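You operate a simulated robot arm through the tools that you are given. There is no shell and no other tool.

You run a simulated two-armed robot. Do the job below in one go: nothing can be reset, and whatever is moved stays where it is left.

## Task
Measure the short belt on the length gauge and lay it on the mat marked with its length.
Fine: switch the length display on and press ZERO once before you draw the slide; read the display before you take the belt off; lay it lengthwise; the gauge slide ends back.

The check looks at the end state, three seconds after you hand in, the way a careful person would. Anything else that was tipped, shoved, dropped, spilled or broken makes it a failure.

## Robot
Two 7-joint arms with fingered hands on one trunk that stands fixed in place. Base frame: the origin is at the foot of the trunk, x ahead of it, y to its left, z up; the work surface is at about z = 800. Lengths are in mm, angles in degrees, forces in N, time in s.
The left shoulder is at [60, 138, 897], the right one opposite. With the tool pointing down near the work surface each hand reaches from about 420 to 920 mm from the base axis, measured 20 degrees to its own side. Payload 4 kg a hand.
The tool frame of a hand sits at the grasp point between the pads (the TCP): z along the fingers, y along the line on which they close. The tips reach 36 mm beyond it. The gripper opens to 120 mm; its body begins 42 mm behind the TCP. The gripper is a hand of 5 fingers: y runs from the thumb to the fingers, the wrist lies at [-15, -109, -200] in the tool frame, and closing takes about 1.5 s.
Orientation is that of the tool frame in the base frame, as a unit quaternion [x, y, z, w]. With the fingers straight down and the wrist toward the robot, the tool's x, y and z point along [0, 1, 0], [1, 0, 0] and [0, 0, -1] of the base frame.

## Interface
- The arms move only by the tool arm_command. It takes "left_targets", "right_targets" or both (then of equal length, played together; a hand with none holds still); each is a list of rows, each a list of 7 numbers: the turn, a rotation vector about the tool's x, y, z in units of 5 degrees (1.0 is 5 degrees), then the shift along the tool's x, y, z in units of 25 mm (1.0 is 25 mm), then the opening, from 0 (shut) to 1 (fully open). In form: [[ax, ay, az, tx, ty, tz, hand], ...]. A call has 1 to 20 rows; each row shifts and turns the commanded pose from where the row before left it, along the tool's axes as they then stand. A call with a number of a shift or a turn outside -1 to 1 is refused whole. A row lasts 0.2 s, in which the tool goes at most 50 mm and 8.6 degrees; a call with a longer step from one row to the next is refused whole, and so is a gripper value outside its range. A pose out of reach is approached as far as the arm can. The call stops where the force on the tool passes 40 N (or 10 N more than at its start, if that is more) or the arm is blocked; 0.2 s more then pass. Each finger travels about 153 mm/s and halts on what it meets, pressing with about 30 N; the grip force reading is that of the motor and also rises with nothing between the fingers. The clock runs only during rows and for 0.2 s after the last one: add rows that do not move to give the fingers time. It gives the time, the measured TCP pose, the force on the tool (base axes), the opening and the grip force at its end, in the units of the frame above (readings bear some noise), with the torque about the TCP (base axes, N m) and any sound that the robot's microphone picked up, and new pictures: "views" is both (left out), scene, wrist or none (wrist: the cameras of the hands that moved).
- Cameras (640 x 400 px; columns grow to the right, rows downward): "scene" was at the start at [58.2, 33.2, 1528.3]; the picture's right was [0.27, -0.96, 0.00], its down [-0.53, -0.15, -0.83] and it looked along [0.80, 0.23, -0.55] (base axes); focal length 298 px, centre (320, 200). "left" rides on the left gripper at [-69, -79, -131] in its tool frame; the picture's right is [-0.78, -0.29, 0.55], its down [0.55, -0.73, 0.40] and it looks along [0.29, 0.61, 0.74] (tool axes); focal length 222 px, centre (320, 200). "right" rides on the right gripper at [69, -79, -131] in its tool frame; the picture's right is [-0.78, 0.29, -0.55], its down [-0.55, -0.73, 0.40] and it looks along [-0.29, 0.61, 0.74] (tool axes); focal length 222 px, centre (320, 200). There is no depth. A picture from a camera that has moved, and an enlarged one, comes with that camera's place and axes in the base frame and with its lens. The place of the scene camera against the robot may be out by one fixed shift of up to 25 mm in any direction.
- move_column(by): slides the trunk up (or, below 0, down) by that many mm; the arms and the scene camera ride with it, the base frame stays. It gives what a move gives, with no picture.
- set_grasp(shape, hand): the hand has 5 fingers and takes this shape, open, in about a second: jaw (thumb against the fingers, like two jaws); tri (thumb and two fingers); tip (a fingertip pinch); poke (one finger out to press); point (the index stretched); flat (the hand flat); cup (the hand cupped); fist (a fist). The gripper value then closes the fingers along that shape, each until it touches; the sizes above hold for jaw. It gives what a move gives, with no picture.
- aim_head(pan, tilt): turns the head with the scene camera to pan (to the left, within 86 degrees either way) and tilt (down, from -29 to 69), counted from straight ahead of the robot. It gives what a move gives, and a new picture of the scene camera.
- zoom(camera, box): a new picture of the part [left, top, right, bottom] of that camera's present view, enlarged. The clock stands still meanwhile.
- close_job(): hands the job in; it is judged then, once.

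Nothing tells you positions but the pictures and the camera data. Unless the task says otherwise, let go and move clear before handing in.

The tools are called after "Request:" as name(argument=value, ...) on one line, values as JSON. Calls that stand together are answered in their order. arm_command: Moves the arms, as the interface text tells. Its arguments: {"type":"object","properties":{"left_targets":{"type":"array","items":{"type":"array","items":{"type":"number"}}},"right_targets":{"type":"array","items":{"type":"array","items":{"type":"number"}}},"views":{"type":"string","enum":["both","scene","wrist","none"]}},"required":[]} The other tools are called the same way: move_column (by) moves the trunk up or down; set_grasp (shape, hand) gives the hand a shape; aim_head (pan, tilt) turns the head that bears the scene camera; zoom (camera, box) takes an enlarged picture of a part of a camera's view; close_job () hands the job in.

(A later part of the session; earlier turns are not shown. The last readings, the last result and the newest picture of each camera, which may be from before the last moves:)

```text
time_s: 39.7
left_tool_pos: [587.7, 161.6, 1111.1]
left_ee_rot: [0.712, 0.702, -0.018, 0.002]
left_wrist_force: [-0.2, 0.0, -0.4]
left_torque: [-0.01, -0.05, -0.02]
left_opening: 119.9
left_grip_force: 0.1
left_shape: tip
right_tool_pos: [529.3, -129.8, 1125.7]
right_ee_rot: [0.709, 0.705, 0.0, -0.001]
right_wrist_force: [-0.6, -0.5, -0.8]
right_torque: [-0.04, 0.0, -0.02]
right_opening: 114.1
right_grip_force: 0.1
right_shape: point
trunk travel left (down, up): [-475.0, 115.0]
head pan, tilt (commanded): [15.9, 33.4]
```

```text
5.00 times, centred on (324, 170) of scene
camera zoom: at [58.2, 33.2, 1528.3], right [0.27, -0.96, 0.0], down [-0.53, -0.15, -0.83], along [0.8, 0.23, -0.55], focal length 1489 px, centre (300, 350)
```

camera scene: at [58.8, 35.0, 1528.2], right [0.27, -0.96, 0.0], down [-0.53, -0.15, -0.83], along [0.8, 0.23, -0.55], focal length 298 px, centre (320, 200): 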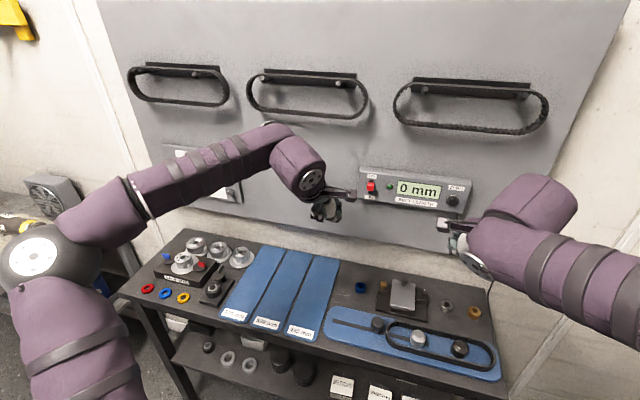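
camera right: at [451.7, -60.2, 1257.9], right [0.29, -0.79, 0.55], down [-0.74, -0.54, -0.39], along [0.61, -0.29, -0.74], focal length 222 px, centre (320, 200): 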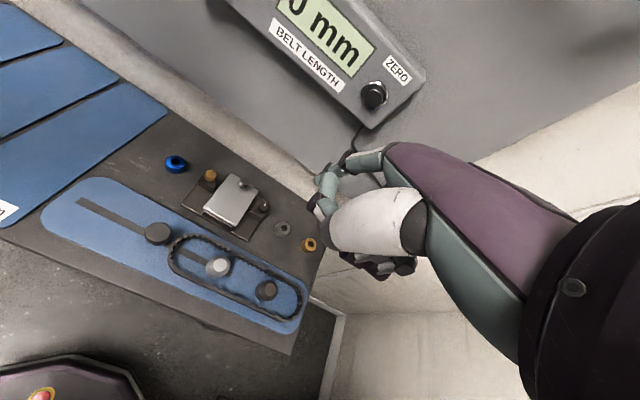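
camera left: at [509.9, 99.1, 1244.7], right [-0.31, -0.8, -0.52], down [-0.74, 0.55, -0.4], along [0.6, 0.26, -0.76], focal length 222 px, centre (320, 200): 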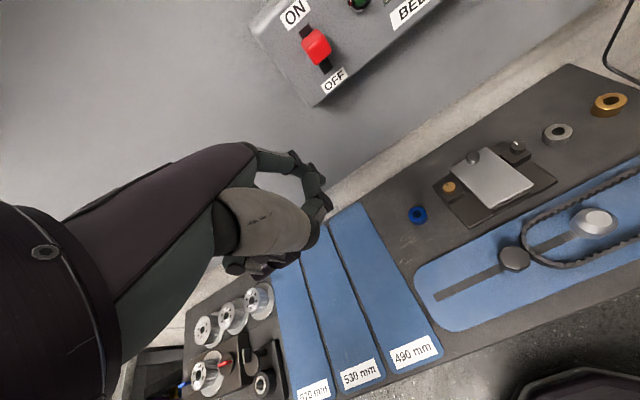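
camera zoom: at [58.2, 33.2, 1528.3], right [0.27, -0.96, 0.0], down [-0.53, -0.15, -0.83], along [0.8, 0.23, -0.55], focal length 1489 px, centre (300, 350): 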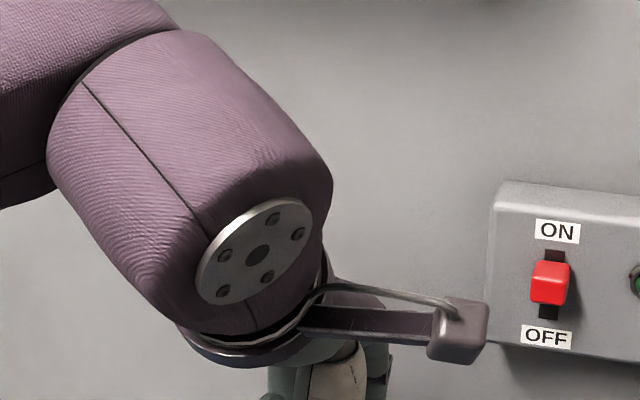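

The tip shape opens like a pincer, with the other fingers tucked away. I'll move the left hand to above the knob with the pincer partly closed so it clears the clamp behind.

Request:
arm_command(left_targets=[[0, 0, 0, -0.765, -0.185, 0.6, 0.55], [0, 0, 0, -0.765, -0.185, 0.6, 0.55], [0, 0, 0, -0.765, -0.185, 0.8, 0.55], [0, 0, 0, -0.765, -0.185, 0.8, 0.55], [0, 0, 0, -0.765, -0.185, 0.8, 0.55], [0, 0, 0, -0.765, -0.185, 0.8, 0.55], [0, 0, 0, -0.765, -0.185, 0.8, 0.55], [0, 0, 0, -0.765, -0.185, 0.8, 0.55], [0, 0, 0, 0, 0, 0, 0.55], [0, 0, 0, 0, 0, 0, 0.55]])

```text
time_s: 41.9
left_tool_pos: [574.5, 140.6, 1031.0]
left_ee_rot: [0.713, 0.701, -0.018, 0.001]
left_wrist_force: [0.6, 0.5, -0.1]
left_torque: [0.03, -0.02, 0.04]
left_opening: 66.3
left_grip_force: 0.0
left_shape: tip
left hand out of reach, approached as far as the arm can: row 1, 2, 3, 4, 5, 6, 7, 8
right_tool_pos: [529.6, -132.4, 1125.3]
right_ee_rot: [0.709, 0.705, -0.001, -0.001]
right_wrist_force: [-0.4, 0.2, -1.0]
right_torque: [0.0, 0.02, 0.0]
right_opening: 114.2
right_grip_force: 0.2
right_shape: point
trunk travel left (down, up): [-475.0, 115.0]
head pan, tilt (commanded): [15.9, 33.4]
camera scene: at [58.1, 33.1, 1528.3], right [0.27, -0.96, 0.0], down [-0.53, -0.15, -0.83], along [0.8, 0.23, -0.55], focal length 298 px, centre (320, 200)
camera left: at [496.6, 75.2, 1166.9], right [-0.32, -0.79, -0.52], down [-0.74, 0.55, -0.39], along [0.6, 0.26, -0.76], focal length 222 px, centre (320, 200)
```

scene: 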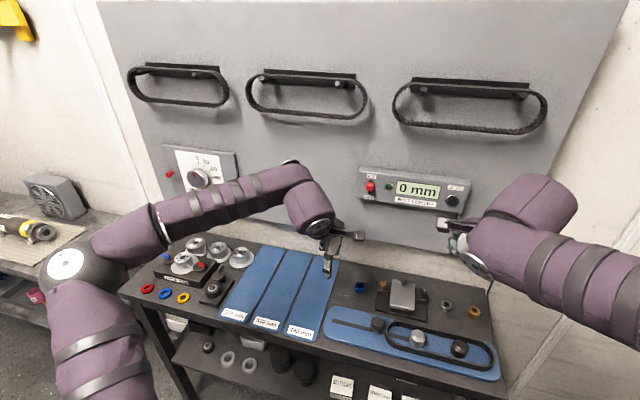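
left: 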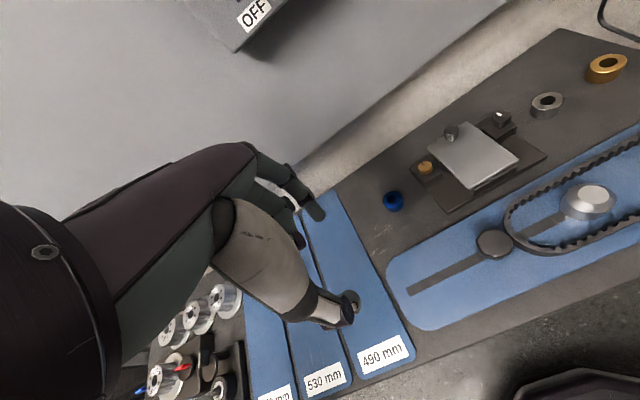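

The left arm is again at a joint limit with its elbow out to the left. I'll yaw the hand 30° clockwise so the wrist sits more to the left, then continue toward the knob.

Request:
arm_command(left_targets=[[0, 0, 1, 0, 0, 0, 0.55], [0, 0, 1, 0, 0, 0, 0.55], [0, 0, 1, 0, 0, 0, 0.55], [0, 0, 1, 0, 0, 0, 0.55], [0, 0, 1, 0, 0, 0, 0.55], [0, 0, 1, 0, 0, 0, 0.55], [0, 0, 0, -0.84, 0.3, 0.67, 0.55], [0, 0, 0, -0.84, 0.3, 0.67, 0.55], [0, 0, 0, -0.84, 0.3, 0.67, 0.55], [0, 0, 0, -0.84, 0.3, 0.67, 0.55], [0, 0, 0, -0.84, 0.3, 0.67, 0.55], [0, 0, 0, -0.84, 0.3, 0.67, 0.55], [0, 0, 0, 0, 0, 0, 0.55]])

```text
time_s: 44.7
left_tool_pos: [560.3, 77.5, 938.9]
left_ee_rot: [0.869, 0.494, -0.018, 0.006]
left_wrist_force: [0.1, 0.5, -0.5]
left_torque: [0.01, 0.03, -0.01]
left_opening: 66.3
left_grip_force: 0.0
left_shape: tip
left hand out of reach, approached as far as the arm can: row 9, 10, 11, 12
right_tool_pos: [529.4, -129.8, 1124.9]
right_ee_rot: [0.709, 0.705, -0.001, -0.002]
right_wrist_force: [0.5, 0.8, -1.2]
right_torque: [0.0, -0.01, 0.0]
right_opening: 114.2
right_grip_force: 0.0
right_shape: point
trunk travel left (down, up): [-475.0, 115.0]
head pan, tilt (commanded): [15.9, 33.4]
camera scene: at [58.0, 33.1, 1528.3], right [0.27, -0.96, 0.0], down [-0.53, -0.15, -0.83], along [0.8, 0.23, -0.55], focal length 298 px, centre (320, 200)
camera left: at [457.5, 61.8, 1072.9], right [-0.66, -0.54, -0.52], down [-0.36, 0.84, -0.41], along [0.65, -0.09, -0.75], focal length 222 px, centre (320, 200)
```

scene: 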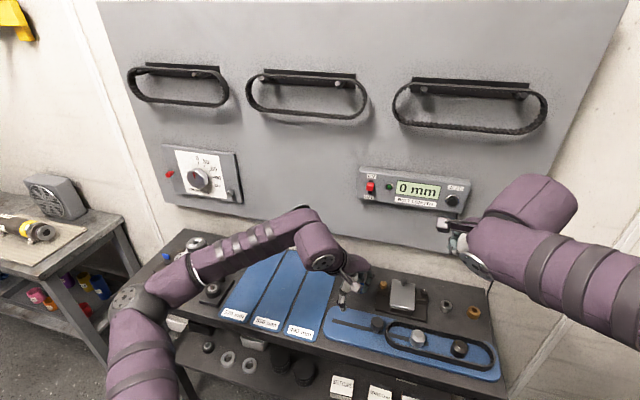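
left: 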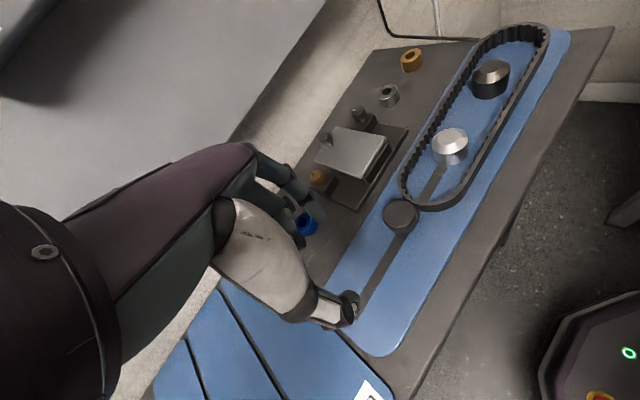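

The reach to the right improves as the hand gets lower: it is now at y≈77, z≈939. I'll go lower first and then slide right toward the knob, staying above its top.

Request:
arm_command(left_targets=[[0, 0, 0, 0, 0, 0.8, 0.55], [0, 0, 0, 0, 0, 0.8, 0.55], [0, 0, 0, -0.64, 0.26, 0, 0.55], [0, 0, 0, -0.64, 0.26, 0, 0.55], [0, 0, 0, -0.64, 0.26, 0, 0.55], [0, 0, 0, -0.64, 0.26, 0, 0.55], [0, 0, 0, 0, 0, 0, 0.55]])

```text
time_s: 46.3
left_tool_pos: [553.5, 63.0, 899.0]
left_ee_rot: [0.87, 0.493, -0.018, 0.006]
left_wrist_force: [0.7, -0.4, 0.3]
left_torque: [-0.01, 0.03, 0.02]
left_opening: 66.1
left_grip_force: 0.2
left_shape: tip
left hand out of reach, approached as far as the arm can: row 3, 4, 5, 6
right_tool_pos: [529.1, -131.3, 1126.0]
right_ee_rot: [0.709, 0.705, -0.001, -0.002]
right_wrist_force: [0.5, -1.0, 0.3]
right_torque: [0.0, -0.01, 0.0]
right_opening: 114.3
right_grip_force: 0.0
right_shape: point
trunk travel left (down, up): [-475.0, 115.0]
head pan, tilt (commanded): [15.9, 33.4]
camera scene: at [58.2, 33.2, 1528.3], right [0.27, -0.96, 0.0], down [-0.53, -0.15, -0.83], along [0.8, 0.23, -0.55], focal length 298 px, centre (320, 200)
camera left: at [451.8, 47.5, 1032.2], right [-0.67, -0.54, -0.52], down [-0.36, 0.84, -0.41], along [0.65, -0.09, -0.75], focal length 222 px, centre (320, 200)
```

scene: 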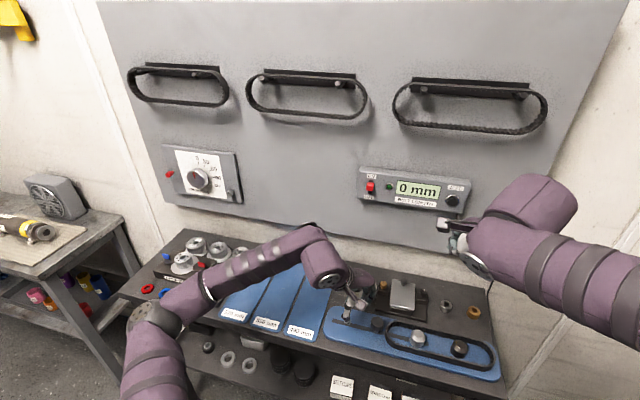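
left: 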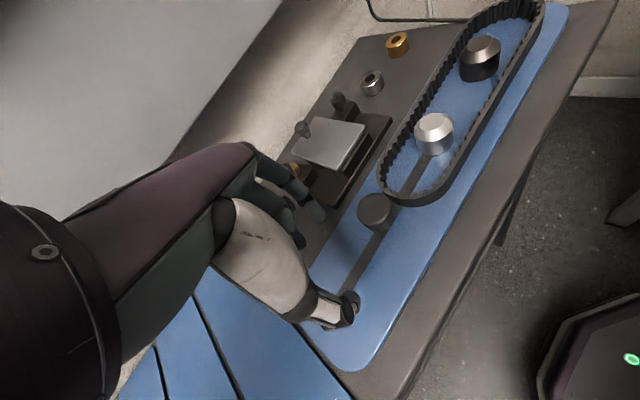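

The left wrist can't pass a certain plane to the right, so leaning the hand about 17° to the left will give it the room it needs. I'll tilt and then move across above the knob.

Request:
arm_command(left_targets=[[-0.59, -1, 0, 0, 0, 0, 0.55], [-0.59, -1, 0, 0, 0, 0, 0.55], [-0.59, -1, 0, 0, 0, 0, 0.55], [0, 0, 0, -0.55, 0.25, 0.18, 0.55], [0, 0, 0, -0.55, 0.25, 0.18, 0.55], [0, 0, 0, -0.55, 0.25, 0.18, 0.55], [0, 0, 0, 0, 0, 0, 0.55]])

```text
time_s: 47.9
left_tool_pos: [548.1, 14.4, 900.1]
left_ee_rot: [0.858, 0.487, -0.093, 0.136]
left_wrist_force: [0.6, 0.4, -0.1]
left_torque: [0.0, 0.01, 0.03]
left_opening: 66.2
left_grip_force: 0.0
left_shape: tip
right_tool_pos: [530.0, -130.2, 1125.3]
right_ee_rot: [0.71, 0.704, 0.0, -0.002]
right_wrist_force: [-0.3, 0.0, 1.1]
right_torque: [-0.01, 0.0, -0.03]
right_opening: 114.3
right_grip_force: 0.0
right_shape: point
trunk travel left (down, up): [-475.0, 115.0]
head pan, tilt (commanded): [15.9, 33.4]
camera scene: at [58.3, 33.3, 1528.3], right [0.27, -0.96, 0.0], down [-0.53, -0.15, -0.83], along [0.8, 0.23, -0.55], focal length 298 px, centre (320, 200)
camera left: at [446.9, 39.8, 1032.5], right [-0.66, -0.67, -0.33], down [-0.36, 0.67, -0.64], along [0.65, -0.3, -0.69], focal length 222 px, centre (320, 200)
```

scene: 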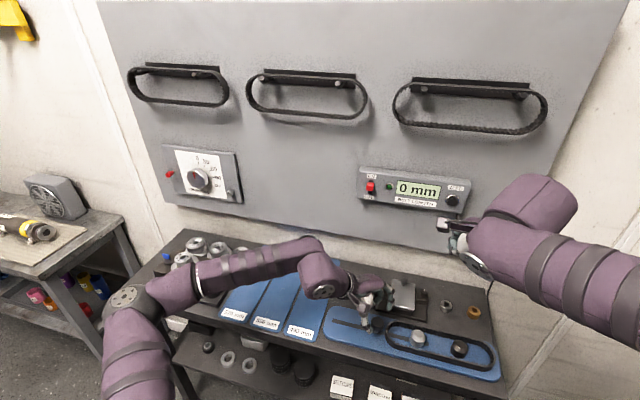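
left: 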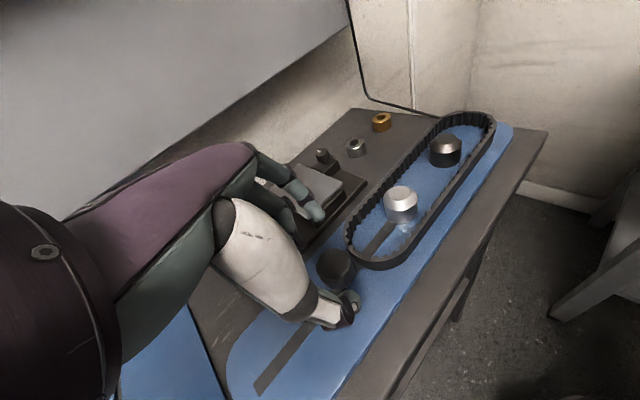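

That worked: the hand is above the knob with no limit reported. I'll check the alignment of thumb and index against the knob.

Request:
zoom(camera="left", box=[240, 150, 448, 280])

Request:
zoom(camera="scene", box=[310, 260, 470, 360])

Request:
zoom(camera="right", box=[60, 140, 316, 300])

```text
3.08 times, centred on (344, 215) of left
camera zoom: at [446.9, 39.8, 1032.5], right [-0.66, -0.67, -0.33], down [-0.36, 0.67, -0.64], along [0.65, -0.3, -0.69], focal length 684 px, centre (246, 154)
```

zoom: 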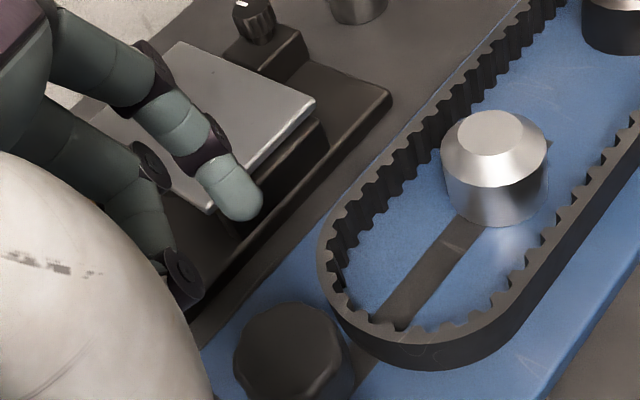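

```text
4.00 times, centred on (390, 310) of scene
camera zoom: at [58.3, 33.3, 1528.3], right [0.27, -0.96, 0.0], down [-0.53, -0.15, -0.83], along [0.8, 0.23, -0.55], focal length 1192 px, centre (40, -240)
```

zoom: 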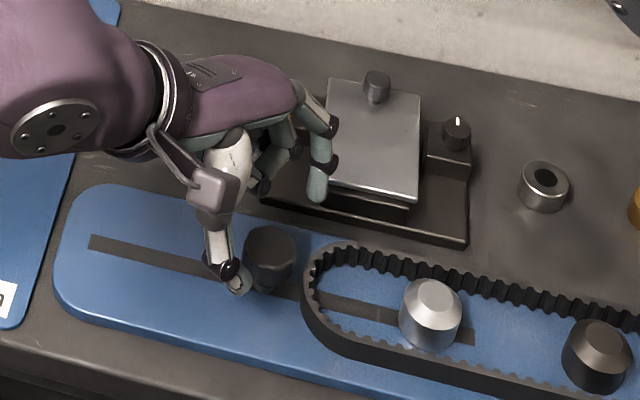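

```text
2.50 times, centred on (188, 220) of right
camera zoom: at [451.3, -61.6, 1258.0], right [0.29, -0.79, 0.54], down [-0.74, -0.54, -0.4], along [0.61, -0.29, -0.74], focal length 555 px, centre (650, 150)
```

zoom: 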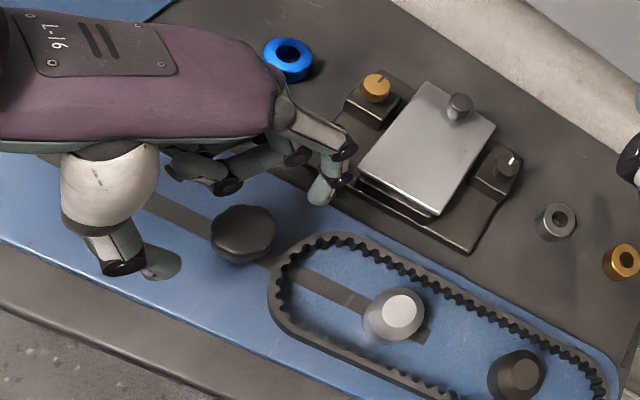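

Seen from above, the thumb and index straddle the knob; the midpoint is about (546, 3) against the knob at (550.5, 9). I'll shift slightly and go down 42 mm around the knob.

Request:
arm_command(left_targets=[[0, 0, 0, 0.256, -0.073, 0.503, 0.55], [0, 0, 0, 0.256, -0.073, 0.503, 0.55], [0, 0, 0, 0.256, -0.073, 0.503, 0.55], [0, 0, 0, 0, 0, 0, 0.55]], views="none")

Request:
zoom(camera="right", box=[60, 140, 316, 300])

Request:
zoom(camera="scene", box=[310, 260, 470, 360])

```text
time_s: 48.9
left_tool_pos: [552.1, 21.8, 857.1]
left_ee_rot: [0.858, 0.487, -0.092, 0.136]
left_wrist_force: [0.0, 0.1, 0.3]
left_torque: [-0.01, 0.0, 0.02]
left_opening: 66.2
left_grip_force: 0.1
left_shape: tip
right_tool_pos: [530.2, -130.8, 1126.5]
right_ee_rot: [0.709, 0.705, -0.001, -0.002]
right_wrist_force: [0.4, -0.8, 0.4]
right_torque: [-0.01, -0.01, -0.01]
right_opening: 114.6
right_grip_force: 0.1
right_shape: point
trunk travel left (down, up): [-475.0, 115.0]
head pan, tilt (commanded): [15.9, 33.4]
```

```text
2.50 times, centred on (188, 220) of right
camera zoom: at [451.3, -61.7, 1258.0], right [0.29, -0.79, 0.54], down [-0.74, -0.54, -0.4], along [0.61, -0.29, -0.74], focal length 555 px, centre (650, 150)
```

zoom: 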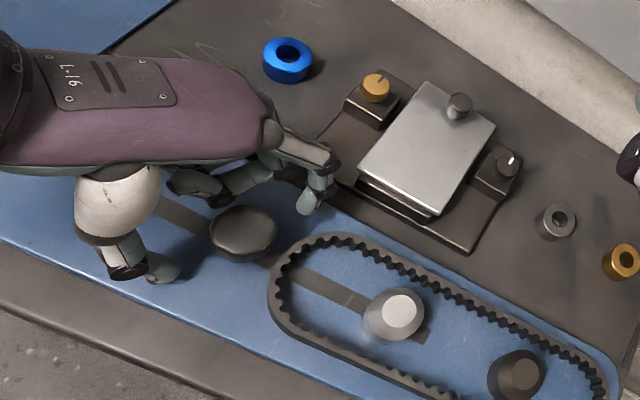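

```text
4.00 times, centred on (390, 310) of scene
camera zoom: at [58.2, 33.2, 1528.3], right [0.27, -0.96, 0.0], down [-0.53, -0.15, -0.83], along [0.8, 0.23, -0.55], focal length 1192 px, centre (40, -240)
```

zoom: 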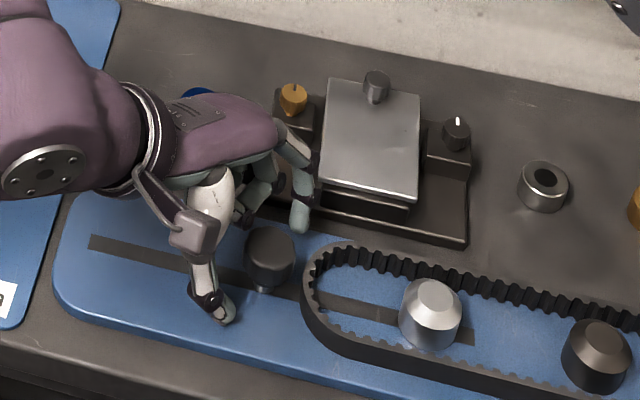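

Thumb and index straddle the knob evenly, with their midpoint at (554, 10). I'll close gently on it.

Request:
arm_command(left_targets=[[0, 0, 0, 0, 0, 0, 0.4], [0, 0, 0, 0, 0, 0, 0.3], [0, 0, 0, 0, 0, 0, 0.2], [0, 0, 0, 0, 0, 0, 0.15], [0, 0, 0, 0, 0, 0, 0.15], [0, 0, 0, 0, 0, 0, 0.15]], views="none")

Request:
zoom(camera="right", box=[60, 140, 316, 300])

Request:
zoom(camera="scene", box=[310, 260, 470, 360])

```text
time_s: 50.3
left_tool_pos: [552.6, 22.6, 856.0]
left_ee_rot: [0.857, 0.488, -0.094, 0.134]
left_wrist_force: [0.1, -0.1, -15.1]
left_torque: [0.13, 0.0, 0.04]
left_opening: 20.8
left_grip_force: 30.1
left_shape: tip
right_tool_pos: [531.5, -130.2, 1125.9]
right_ee_rot: [0.71, 0.705, -0.001, -0.002]
right_wrist_force: [0.2, 0.1, 0.8]
right_torque: [0.02, 0.0, -0.02]
right_opening: 114.0
right_grip_force: 0.0
right_shape: point
trunk travel left (down, up): [-475.0, 115.0]
head pan, tilt (commanded): [15.9, 33.4]
```

```text
2.50 times, centred on (188, 220) of right
camera zoom: at [452.2, -61.6, 1257.5], right [0.29, -0.79, 0.54], down [-0.74, -0.54, -0.4], along [0.61, -0.29, -0.74], focal length 555 px, centre (650, 150)
```

zoom: 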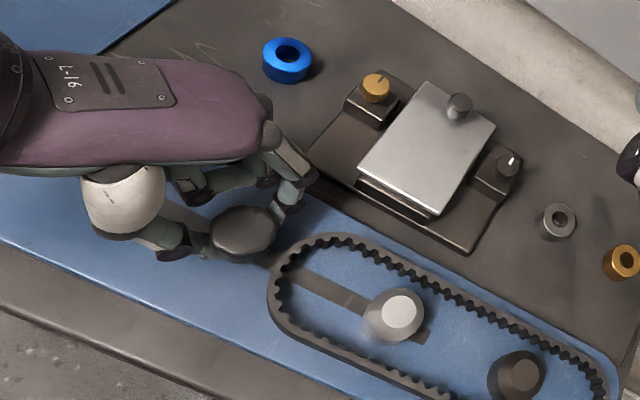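

```text
4.00 times, centred on (390, 310) of scene
camera zoom: at [59.4, 33.3, 1528.1], right [0.27, -0.96, 0.0], down [-0.53, -0.15, -0.83], along [0.8, 0.23, -0.55], focal length 1192 px, centre (40, -240)
```

zoom: 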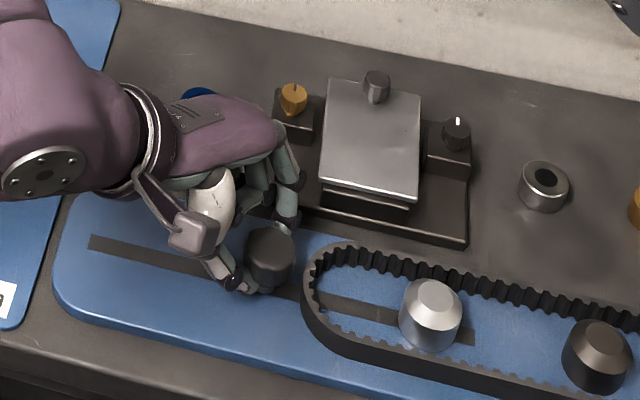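

The knob is gripped at 30 N. I'll draw the slide 50 mm to the left in small steps and watch the belt and display.

Request:
arm_command(left_targets=[[0, 0, 0, 0.324, -0.196, -0.13, 0.15], [0, 0, 0, 0.324, -0.196, -0.13, 0.15], [0, 0, 0, 0.324, -0.196, -0.13, 0.15], [0, 0, 0, 0.324, -0.196, -0.13, 0.15], [0, 0, 0, 0.324, -0.196, -0.13, 0.15], [0, 0, 0, 0, 0, 0, 0.15]], views="scene")

Request:
zoom(camera="right", box=[60, 140, 316, 300])

Request:
zoom(camera="scene", box=[340, 150, 500, 250])

```text
time_s: 51.7
left_tool_pos: [552.3, 72.6, 856.8]
left_ee_rot: [0.857, 0.488, -0.093, 0.135]
left_wrist_force: [2.1, -0.8, -23.1]
left_torque: [0.23, -0.01, 0.1]
left_opening: 20.9
left_grip_force: 30.1
left_shape: tip
right_tool_pos: [531.8, -130.6, 1124.3]
right_ee_rot: [0.709, 0.705, -0.002, -0.003]
right_wrist_force: [-0.5, 0.5, -0.6]
right_torque: [0.02, -0.01, 0.0]
right_opening: 114.2
right_grip_force: 0.1
right_shape: point
trunk travel left (down, up): [-475.0, 115.0]
head pan, tilt (commanded): [15.9, 33.4]
camera scene: at [60.0, 33.5, 1528.2], right [0.27, -0.96, 0.0], down [-0.53, -0.15, -0.83], along [0.8, 0.23, -0.55], focal length 298 px, centre (320, 200)
```

scene: 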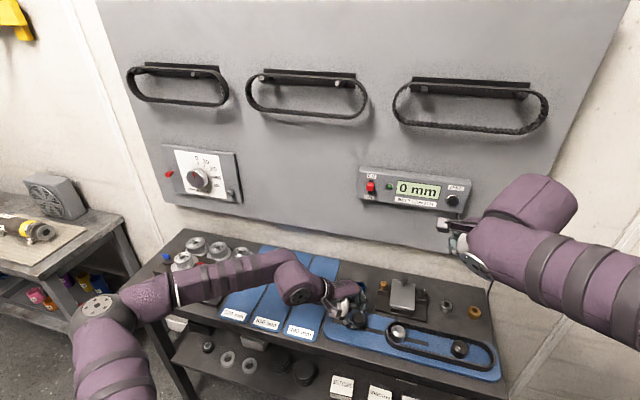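

```text
2.50 times, centred on (188, 220) of right
camera zoom: at [452.8, -61.5, 1257.4], right [0.29, -0.79, 0.54], down [-0.74, -0.54, -0.39], along [0.61, -0.29, -0.74], focal length 555 px, centre (650, 150)
```

zoom: 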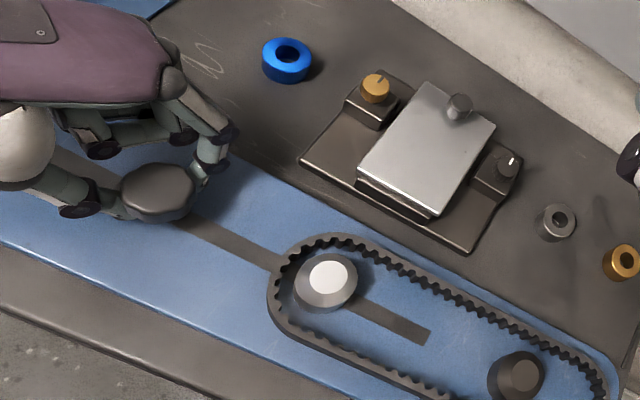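

```text
4.00 times, centred on (420, 200) of scene
camera zoom: at [60.0, 33.5, 1528.2], right [0.27, -0.96, 0.0], down [-0.53, -0.15, -0.83], along [0.8, 0.23, -0.55], focal length 1192 px, centre (-80, 200)
```

zoom: 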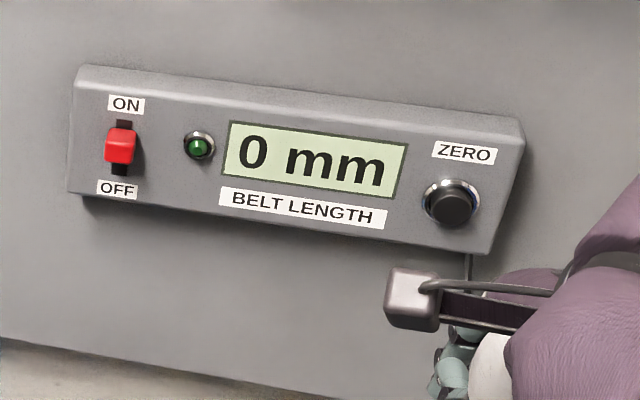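

The silver post moves with the knob and the belt is still slack, so the display stays at 0. I'll ease the hand down 2 mm to relieve the vertical load and draw another 40 mm.

Request:
arm_command(left_targets=[[0, 0, 0, 0.023, -0.011, 0.076, 0.15], [0, 0, 0, 0.324, -0.196, -0.13, 0.15], [0, 0, 0, 0.324, -0.196, -0.13, 0.15], [0, 0, 0, 0.324, -0.196, -0.13, 0.15], [0, 0, 0, 0.324, -0.196, -0.13, 0.15], [0, 0, 0, 0, 0, 0, 0.15]], views="none")

Request:
zoom(camera="right", box=[30, 140, 286, 300])

Request:
zoom(camera="scene", box=[340, 150, 500, 250])

```text
time_s: 53.1
left_tool_pos: [552.7, 112.9, 855.2]
left_ee_rot: [0.857, 0.488, -0.093, 0.136]
left_wrist_force: [2.7, -0.7, -11.9]
left_torque: [0.13, 0.01, 0.03]
left_opening: 20.5
left_grip_force: 29.9
left_shape: tip
right_tool_pos: [531.0, -129.6, 1126.1]
right_ee_rot: [0.71, 0.705, -0.001, -0.002]
right_wrist_force: [-0.1, 0.4, 0.3]
right_torque: [-0.01, -0.03, 0.0]
right_opening: 114.1
right_grip_force: 0.2
right_shape: point
trunk travel left (down, up): [-475.0, 115.0]
head pan, tilt (commanded): [15.9, 33.4]
```

```text
2.50 times, centred on (158, 220) of right
camera zoom: at [452.1, -61.5, 1257.7], right [0.29, -0.79, 0.54], down [-0.74, -0.54, -0.4], along [0.61, -0.29, -0.74], focal length 555 px, centre (725, 150)
```

zoom: 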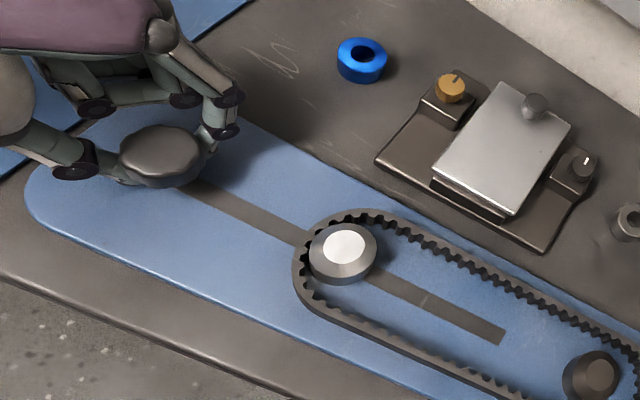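

```text
4.00 times, centred on (420, 200) of scene
camera zoom: at [59.2, 33.4, 1528.3], right [0.27, -0.96, 0.0], down [-0.53, -0.15, -0.83], along [0.8, 0.23, -0.55], focal length 1192 px, centre (-80, 200)
```

zoom: 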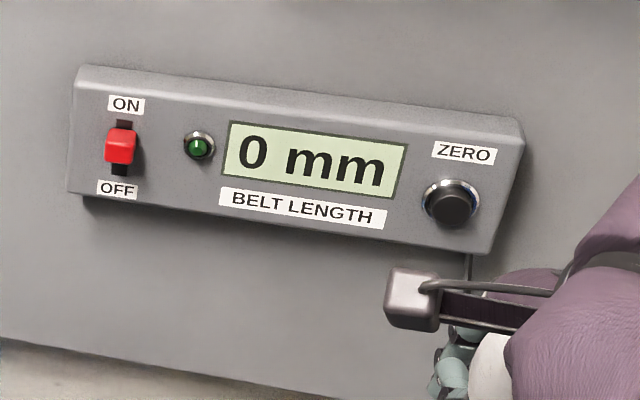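

The silver post is now against the inside of the belt's left end. I'll keep drawing in 5 mm steps.

Request:
arm_command(left_targets=[[0, 0, 0, 0.162, -0.098, -0.065, 0.15], [0, 0, 0, 0.162, -0.098, -0.065, 0.15], [0, 0, 0, 0.162, -0.098, -0.065, 0.15], [0, 0, 0, 0, 0, 0, 0.15]], views="none")

Request:
zoom(camera="right", box=[30, 140, 350, 340])

Request:
zoom(camera="scene", box=[340, 150, 500, 250])

```text
time_s: 54.1
left_tool_pos: [550.8, 126.0, 856.2]
left_ee_rot: [0.857, 0.488, -0.093, 0.136]
left_wrist_force: [1.7, -1.2, -10.9]
left_torque: [0.1, 0.0, 0.09]
left_opening: 20.2
left_grip_force: 29.8
left_shape: tip
right_tool_pos: [529.6, -129.9, 1124.9]
right_ee_rot: [0.709, 0.705, -0.001, -0.003]
right_wrist_force: [-0.2, -0.3, -0.4]
right_torque: [-0.01, 0.0, 0.01]
right_opening: 114.3
right_grip_force: 0.2
right_shape: point
trunk travel left (down, up): [-475.0, 115.0]
head pan, tilt (commanded): [15.9, 33.4]
```

```text
2.00 times, centred on (190, 240) of right
camera zoom: at [452.1, -61.7, 1257.7], right [0.29, -0.79, 0.54], down [-0.74, -0.54, -0.4], along [0.61, -0.29, -0.74], focal length 444 px, centre (580, 120)
```

zoom: 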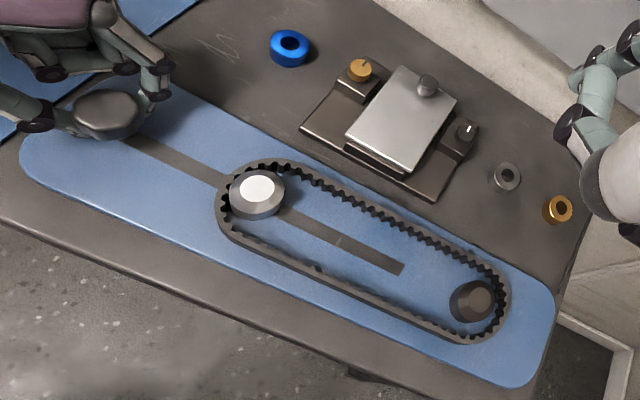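

```text
4.00 times, centred on (420, 200) of scene
camera zoom: at [59.3, 33.2, 1528.3], right [0.27, -0.96, 0.0], down [-0.53, -0.15, -0.83], along [0.8, 0.23, -0.55], focal length 1192 px, centre (-80, 200)
```

zoom: 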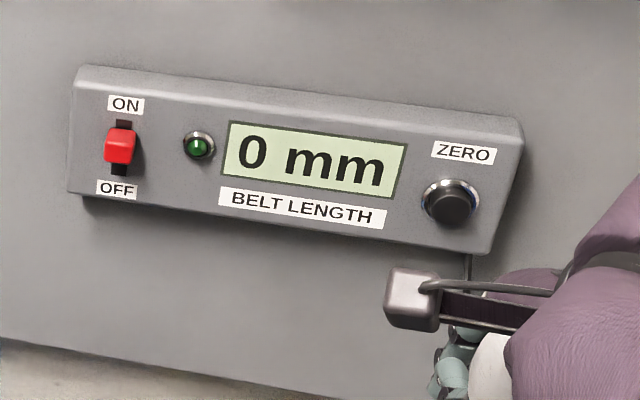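

The belt is now close to both posts and nearly taut. I'll draw a few more millimetres slowly.

Request:
arm_command(left_targets=[[0, 0, 0, 0.097, -0.059, -0.039, 0.15], [0, 0, 0, 0.097, -0.059, -0.039, 0.15], [0, 0, 0, 0.097, -0.059, -0.039, 0.15], [0, 0, 0, 0, 0, 0, 0.15], [0, 0, 0, 0, 0, 0, 0.15]], views="none")

Request:
zoom(camera="right", box=[30, 140, 350, 340])

Request:
zoom(camera="scene", box=[340, 150, 500, 250])

```text
time_s: 55.3
left_tool_pos: [551.4, 135.1, 855.2]
left_ee_rot: [0.857, 0.488, -0.092, 0.135]
left_wrist_force: [3.4, -1.0, -11.8]
left_torque: [0.13, 0.0, 0.04]
left_opening: 20.2
left_grip_force: 30.1
left_shape: tip
right_tool_pos: [531.2, -130.1, 1125.5]
right_ee_rot: [0.709, 0.705, -0.002, -0.002]
right_wrist_force: [-0.1, 0.3, 0.1]
right_torque: [-0.02, 0.01, 0.02]
right_opening: 114.2
right_grip_force: 0.1
right_shape: point
trunk travel left (down, up): [-475.0, 115.0]
head pan, tilt (commanded): [15.9, 33.4]
```

```text
2.00 times, centred on (190, 240) of right
camera zoom: at [452.2, -61.6, 1257.6], right [0.29, -0.79, 0.54], down [-0.74, -0.54, -0.4], along [0.61, -0.29, -0.74], focal length 444 px, centre (580, 120)
```

zoom: 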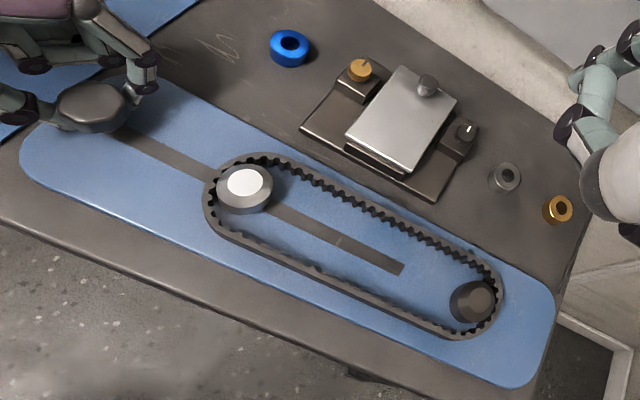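

```text
4.00 times, centred on (420, 200) of scene
camera zoom: at [59.4, 33.3, 1528.2], right [0.27, -0.96, 0.0], down [-0.53, -0.15, -0.83], along [0.8, 0.23, -0.55], focal length 1192 px, centre (-80, 200)
```

zoom: 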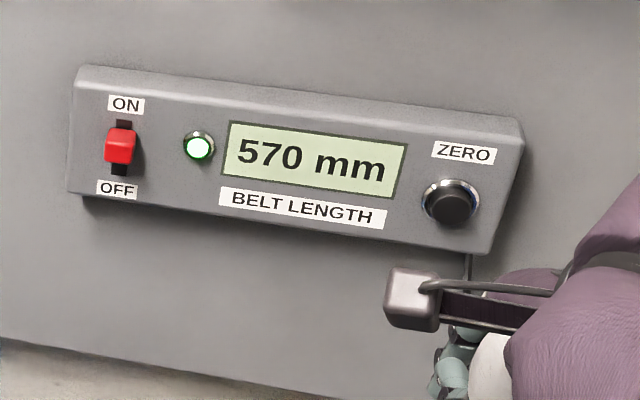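

The lamp is lit and the display reads 570 mm, which fits my visual estimate of about 575, so the 570 mat is the target. The belt behaves as a stiff loop of about 257 x 70 mm. I'll ease the slide back 48 mm so the belt is loose, take the belt off, and push the slide fully home afterwards.

Request:
arm_command(left_targets=[[0, 0, 0, -0.324, 0.196, 0.13, 0.15], [0, 0, 0, -0.324, 0.196, 0.13, 0.15], [0, 0, 0, -0.324, 0.196, 0.13, 0.15], [0, 0, 0, -0.324, 0.196, 0.13, 0.15], [0, 0, 0, -0.26, 0.157, 0.104, 0.15], [0, 0, 0, 0, 0, 0, 0.15]], views="none")

Request:
zoom(camera="right", box=[30, 140, 350, 340])

Request:
zoom(camera="scene", box=[340, 150, 500, 250])

```text
time_s: 56.7
left_tool_pos: [551.6, 85.1, 855.2]
left_ee_rot: [0.858, 0.487, -0.093, 0.136]
left_wrist_force: [0.5, -0.8, -10.4]
left_torque: [0.15, 0.11, 0.08]
left_opening: 20.1
left_grip_force: 29.9
left_shape: tip
right_tool_pos: [529.7, -130.2, 1125.4]
right_ee_rot: [0.709, 0.705, -0.001, -0.002]
right_wrist_force: [0.4, 0.2, -0.3]
right_torque: [-0.03, -0.01, -0.03]
right_opening: 114.1
right_grip_force: 0.1
right_shape: point
trunk travel left (down, up): [-475.0, 115.0]
head pan, tilt (commanded): [15.9, 33.4]
```

```text
2.00 times, centred on (190, 240) of right
camera zoom: at [452.1, -61.7, 1257.7], right [0.29, -0.79, 0.54], down [-0.74, -0.54, -0.4], along [0.61, -0.29, -0.74], focal length 444 px, centre (580, 120)
```

zoom: 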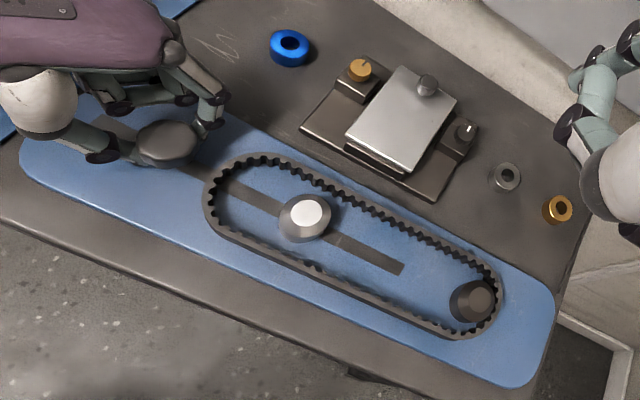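

```text
4.00 times, centred on (420, 200) of scene
camera zoom: at [59.2, 33.3, 1528.2], right [0.27, -0.96, 0.0], down [-0.53, -0.15, -0.83], along [0.8, 0.23, -0.55], focal length 1192 px, centre (-80, 200)
```

zoom: 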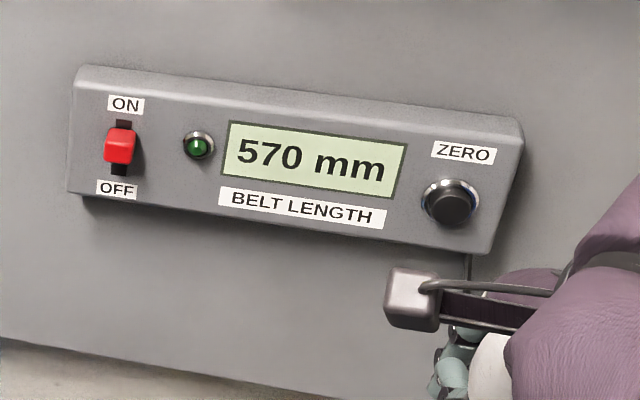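

The display holds 570 mm and the belt lies loose with its left end at y≈34. I'll release the knob and lift the left hand.

Request:
arm_command(left_targets=[[0, 0, 0, 0, 0, 0, 0.3], [0, 0, 0, 0, 0, 0, 0.45], [0, 0, 0, 0, 0, 0, 0.55], [0, 0, 0, 0, 0, 0, 0.55], [0, 0, 0, -0.234, 0.114, -0.757, 0.55], [0, 0, 0, -0.234, 0.114, -0.757, 0.55], [0, 0, 0, -0.234, 0.114, -0.757, 0.55], [0, 0, 0, 0, 0, 0, 0.55]])

Request:
zoom(camera="right", box=[30, 140, 350, 340])

Request:
zoom(camera="left", box=[240, 100, 560, 300])

Request:
zoom(camera="scene", box=[310, 260, 518, 390])

```text
time_s: 58.5
left_tool_pos: [551.6, 85.2, 916.7]
left_ee_rot: [0.857, 0.488, -0.092, 0.136]
left_wrist_force: [1.0, 0.2, 0.8]
left_torque: [0.03, -0.04, 0.0]
left_opening: 65.7
left_grip_force: 0.0
left_shape: tip
right_tool_pos: [530.0, -130.5, 1126.1]
right_ee_rot: [0.71, 0.704, 0.0, -0.001]
right_wrist_force: [-0.7, -0.1, -0.4]
right_torque: [0.0, 0.01, 0.0]
right_opening: 114.3
right_grip_force: 0.0
right_shape: point
trunk travel left (down, up): [-475.0, 115.0]
head pan, tilt (commanded): [15.9, 33.4]
camera scene: at [58.3, 33.3, 1528.3], right [0.27, -0.96, 0.0], down [-0.53, -0.15, -0.83], along [0.8, 0.23, -0.55], focal length 298 px, centre (320, 200)
camera left: at [450.5, 111.6, 1048.5], right [-0.66, -0.67, -0.33], down [-0.36, 0.68, -0.64], along [0.65, -0.3, -0.69], focal length 222 px, centre (320, 200)
```

scene: 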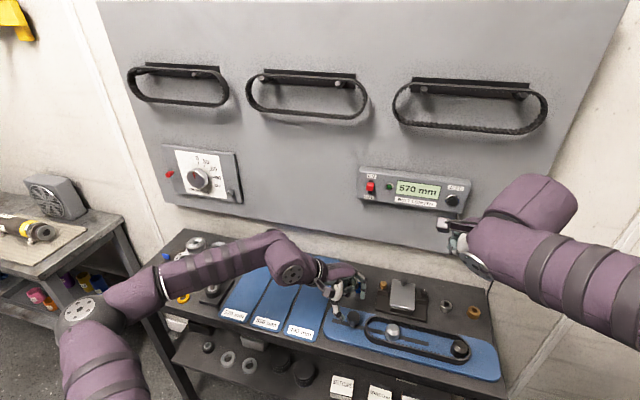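
left: 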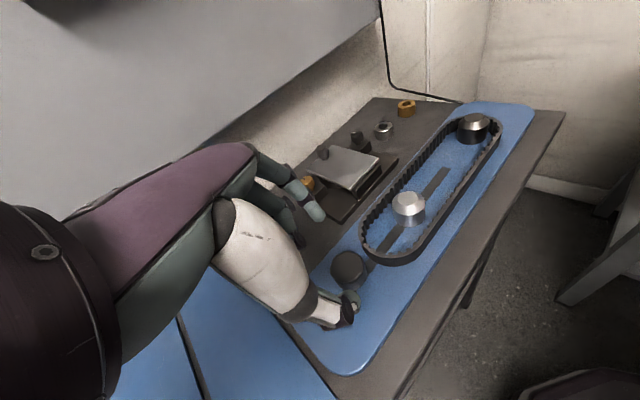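

```text
2.00 times, centred on (190, 240) of right
camera zoom: at [451.3, -61.7, 1258.0], right [0.29, -0.79, 0.54], down [-0.74, -0.54, -0.4], along [0.61, -0.29, -0.74], focal length 444 px, centre (580, 120)
```

zoom: 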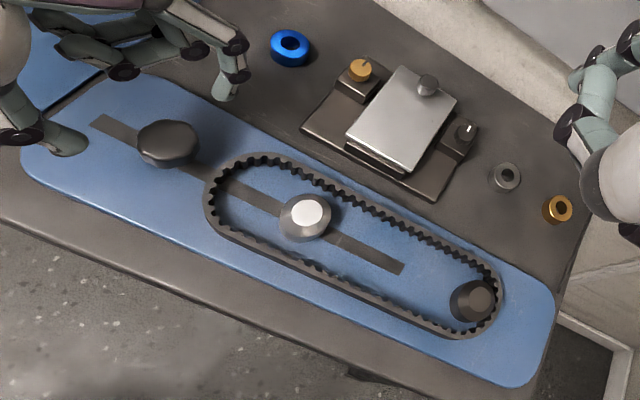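

```text
2.00 times, centred on (400, 200) of left
camera zoom: at [450.5, 111.6, 1048.5], right [-0.66, -0.67, -0.33], down [-0.36, 0.68, -0.64], along [0.65, -0.3, -0.69], focal length 444 px, centre (160, 200)
```

zoom: 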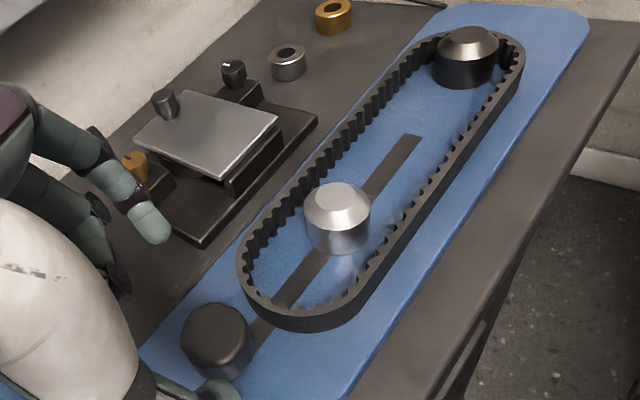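

```text
3.08 times, centred on (414, 325) of scene
camera zoom: at [58.3, 33.3, 1528.3], right [0.27, -0.96, 0.0], down [-0.53, -0.15, -0.83], along [0.8, 0.23, -0.55], focal length 917 px, centre (31, -185)
```

zoom: 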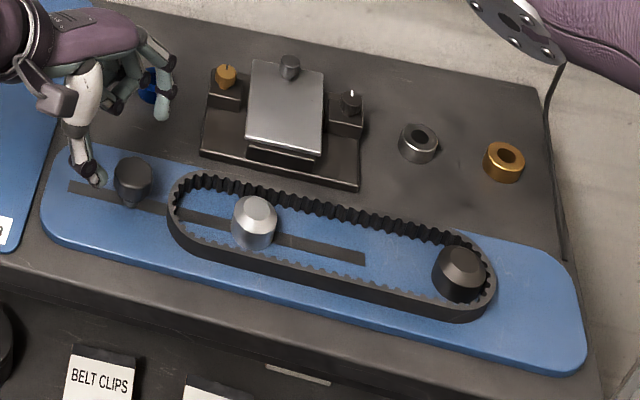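

The belt is loose and its left arc has its centre at about (553, 1.5) with radius 35. I'll pinch that arc at its front-left with the thumb outside and the index inside, so I'll yaw the hand to 45°, reduce its lean and move above that point.

Request:
arm_command(left_targets=[[0.46, 0.78, 0, 0, 0, 0, 0.4], [0.46, 0.78, 0, 0, 0, 0, 0.4], [0, 0, 1, 0, 0, 0, 0.4], [0, 0, 1, 0, 0, 0, 0.4], [0, 0, 1, 0, 0, 0, 0.4], [0, 0, 0, -0.67, 0.27, 0.35, 0.4], [0, 0, 0, -0.67, 0.27, 0.35, 0.4], [0, 0, 0, -0.67, 0.27, 0.35, 0.4], [0, 0, 0, 0, 0, 0, 0.4]], views="none")

Request:
zoom(camera="right", box=[30, 140, 286, 300])

Request:
zoom(camera="scene", box=[310, 260, 470, 360])

Request:
zoom(camera="left", box=[240, 120, 496, 280])

```text
time_s: 60.5
left_tool_pos: [513.9, 15.4, 901.4]
left_ee_rot: [0.923, 0.375, -0.045, 0.075]
left_wrist_force: [0.1, 0.5, 0.0]
left_torque: [0.02, -0.01, -0.03]
left_opening: 48.2
left_grip_force: 0.1
left_shape: tip
left hand out of reach, approached as far as the arm can: row 5
right_tool_pos: [529.0, -129.4, 1125.2]
right_ee_rot: [0.71, 0.705, 0.0, -0.002]
right_wrist_force: [-0.1, -0.3, -0.1]
right_torque: [0.01, 0.01, 0.02]
right_opening: 114.4
right_grip_force: 0.0
right_shape: point
trunk travel left (down, up): [-475.0, 115.0]
head pan, tilt (commanded): [15.9, 33.4]
```

```text
2.50 times, centred on (158, 220) of right
camera zoom: at [451.3, -61.6, 1258.0], right [0.29, -0.79, 0.54], down [-0.74, -0.54, -0.4], along [0.61, -0.29, -0.74], focal length 555 px, centre (725, 150)
```

zoom: 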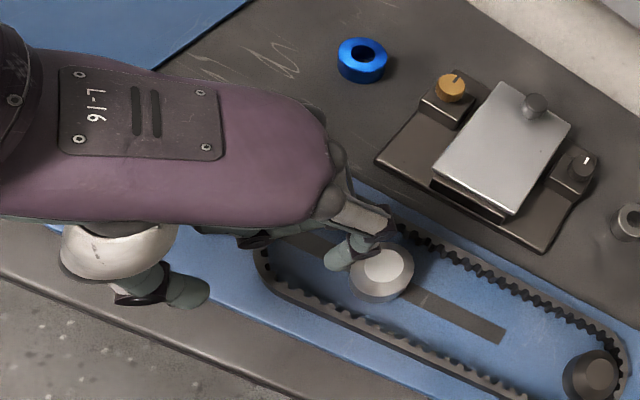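

```text
4.00 times, centred on (390, 310) of scene
camera zoom: at [58.2, 33.3, 1528.3], right [0.27, -0.96, 0.0], down [-0.53, -0.15, -0.83], along [0.8, 0.23, -0.55], focal length 1192 px, centre (40, -240)
```

zoom: 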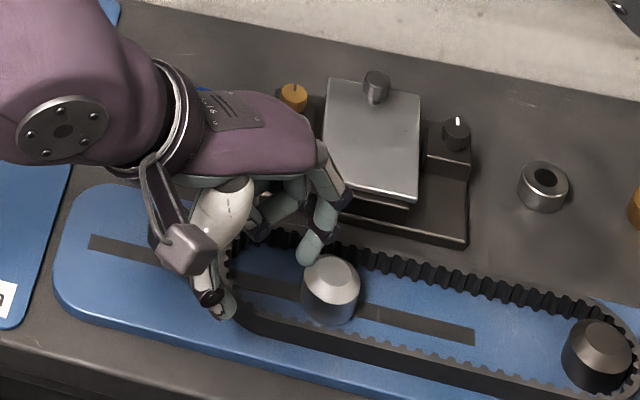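

```text
2.50 times, centred on (368, 200) of left
camera zoom: at [411.2, 45.9, 1031.0], right [-0.78, -0.42, -0.46], down [-0.13, 0.83, -0.54], along [0.61, -0.36, -0.7], focal length 555 px, centre (200, 200)
```

zoom: 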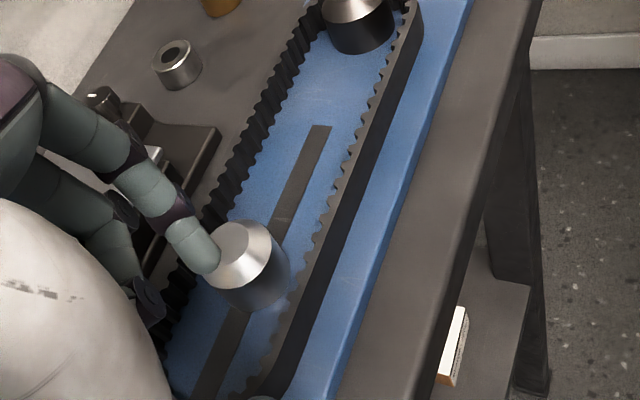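

The hand landed about (17, 16) mm off after the rotation. I'll correct that before going down.

Request:
arm_command(left_targets=[[0, 0, 0, 0.46, 0.01, -0.065, 0.4], [0, 0, 0, 0.46, 0.01, -0.065, 0.4], [0, 0, 0, 0, 0, 0, 0.4]], views="none")

Request:
zoom(camera="right", box=[30, 180, 190, 280])

Request:
zoom(camera="scene", box=[330, 280, 426, 340])

Request:
zoom(camera="left", box=[270, 150, 462, 270])

```text
time_s: 61.3
left_tool_pos: [530.6, 32.1, 901.7]
left_ee_rot: [0.923, 0.375, -0.045, 0.076]
left_wrist_force: [0.1, -0.3, 0.5]
left_torque: [-0.01, -0.01, 0.0]
left_opening: 48.3
left_grip_force: 0.1
left_shape: tip
right_tool_pos: [529.0, -129.0, 1126.2]
right_ee_rot: [0.709, 0.705, -0.001, -0.001]
right_wrist_force: [0.2, -0.3, 1.0]
right_torque: [-0.03, -0.03, 0.0]
right_opening: 114.4
right_grip_force: 0.0
right_shape: point
trunk travel left (down, up): [-475.0, 115.0]
head pan, tilt (commanded): [15.9, 33.4]
```

```text
4.00 times, centred on (110, 230) of right
camera zoom: at [451.3, -61.8, 1258.0], right [0.29, -0.79, 0.54], down [-0.74, -0.54, -0.4], along [0.61, -0.29, -0.74], focal length 888 px, centre (1160, 80)
```

zoom: 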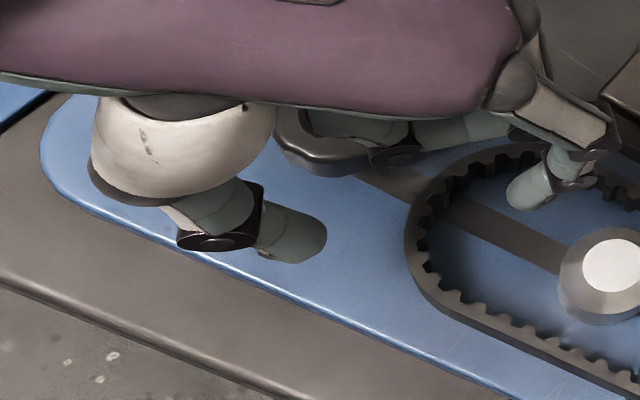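

```text
6.67 times, centred on (378, 310) of scene
camera zoom: at [58.2, 33.2, 1528.3], right [0.27, -0.96, 0.0], down [-0.53, -0.15, -0.83], along [0.8, 0.23, -0.55], focal length 1986 px, centre (-67, -533)
```

zoom: 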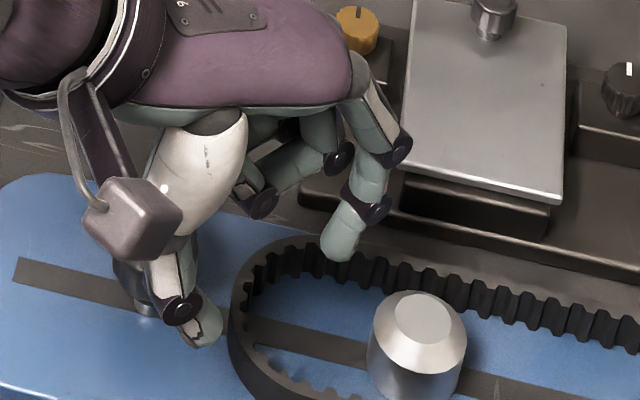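

```text
3.33 times, centred on (366, 210) of left
camera zoom: at [428.3, 62.2, 1030.9], right [-0.78, -0.42, -0.46], down [-0.13, 0.83, -0.54], along [0.61, -0.36, -0.7], focal length 740 px, centre (167, 167)
```

zoom: 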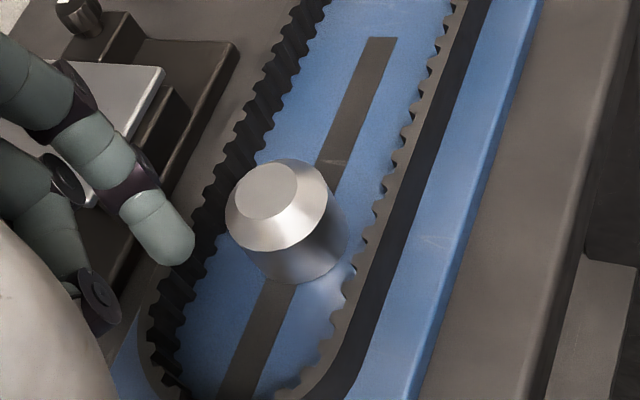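

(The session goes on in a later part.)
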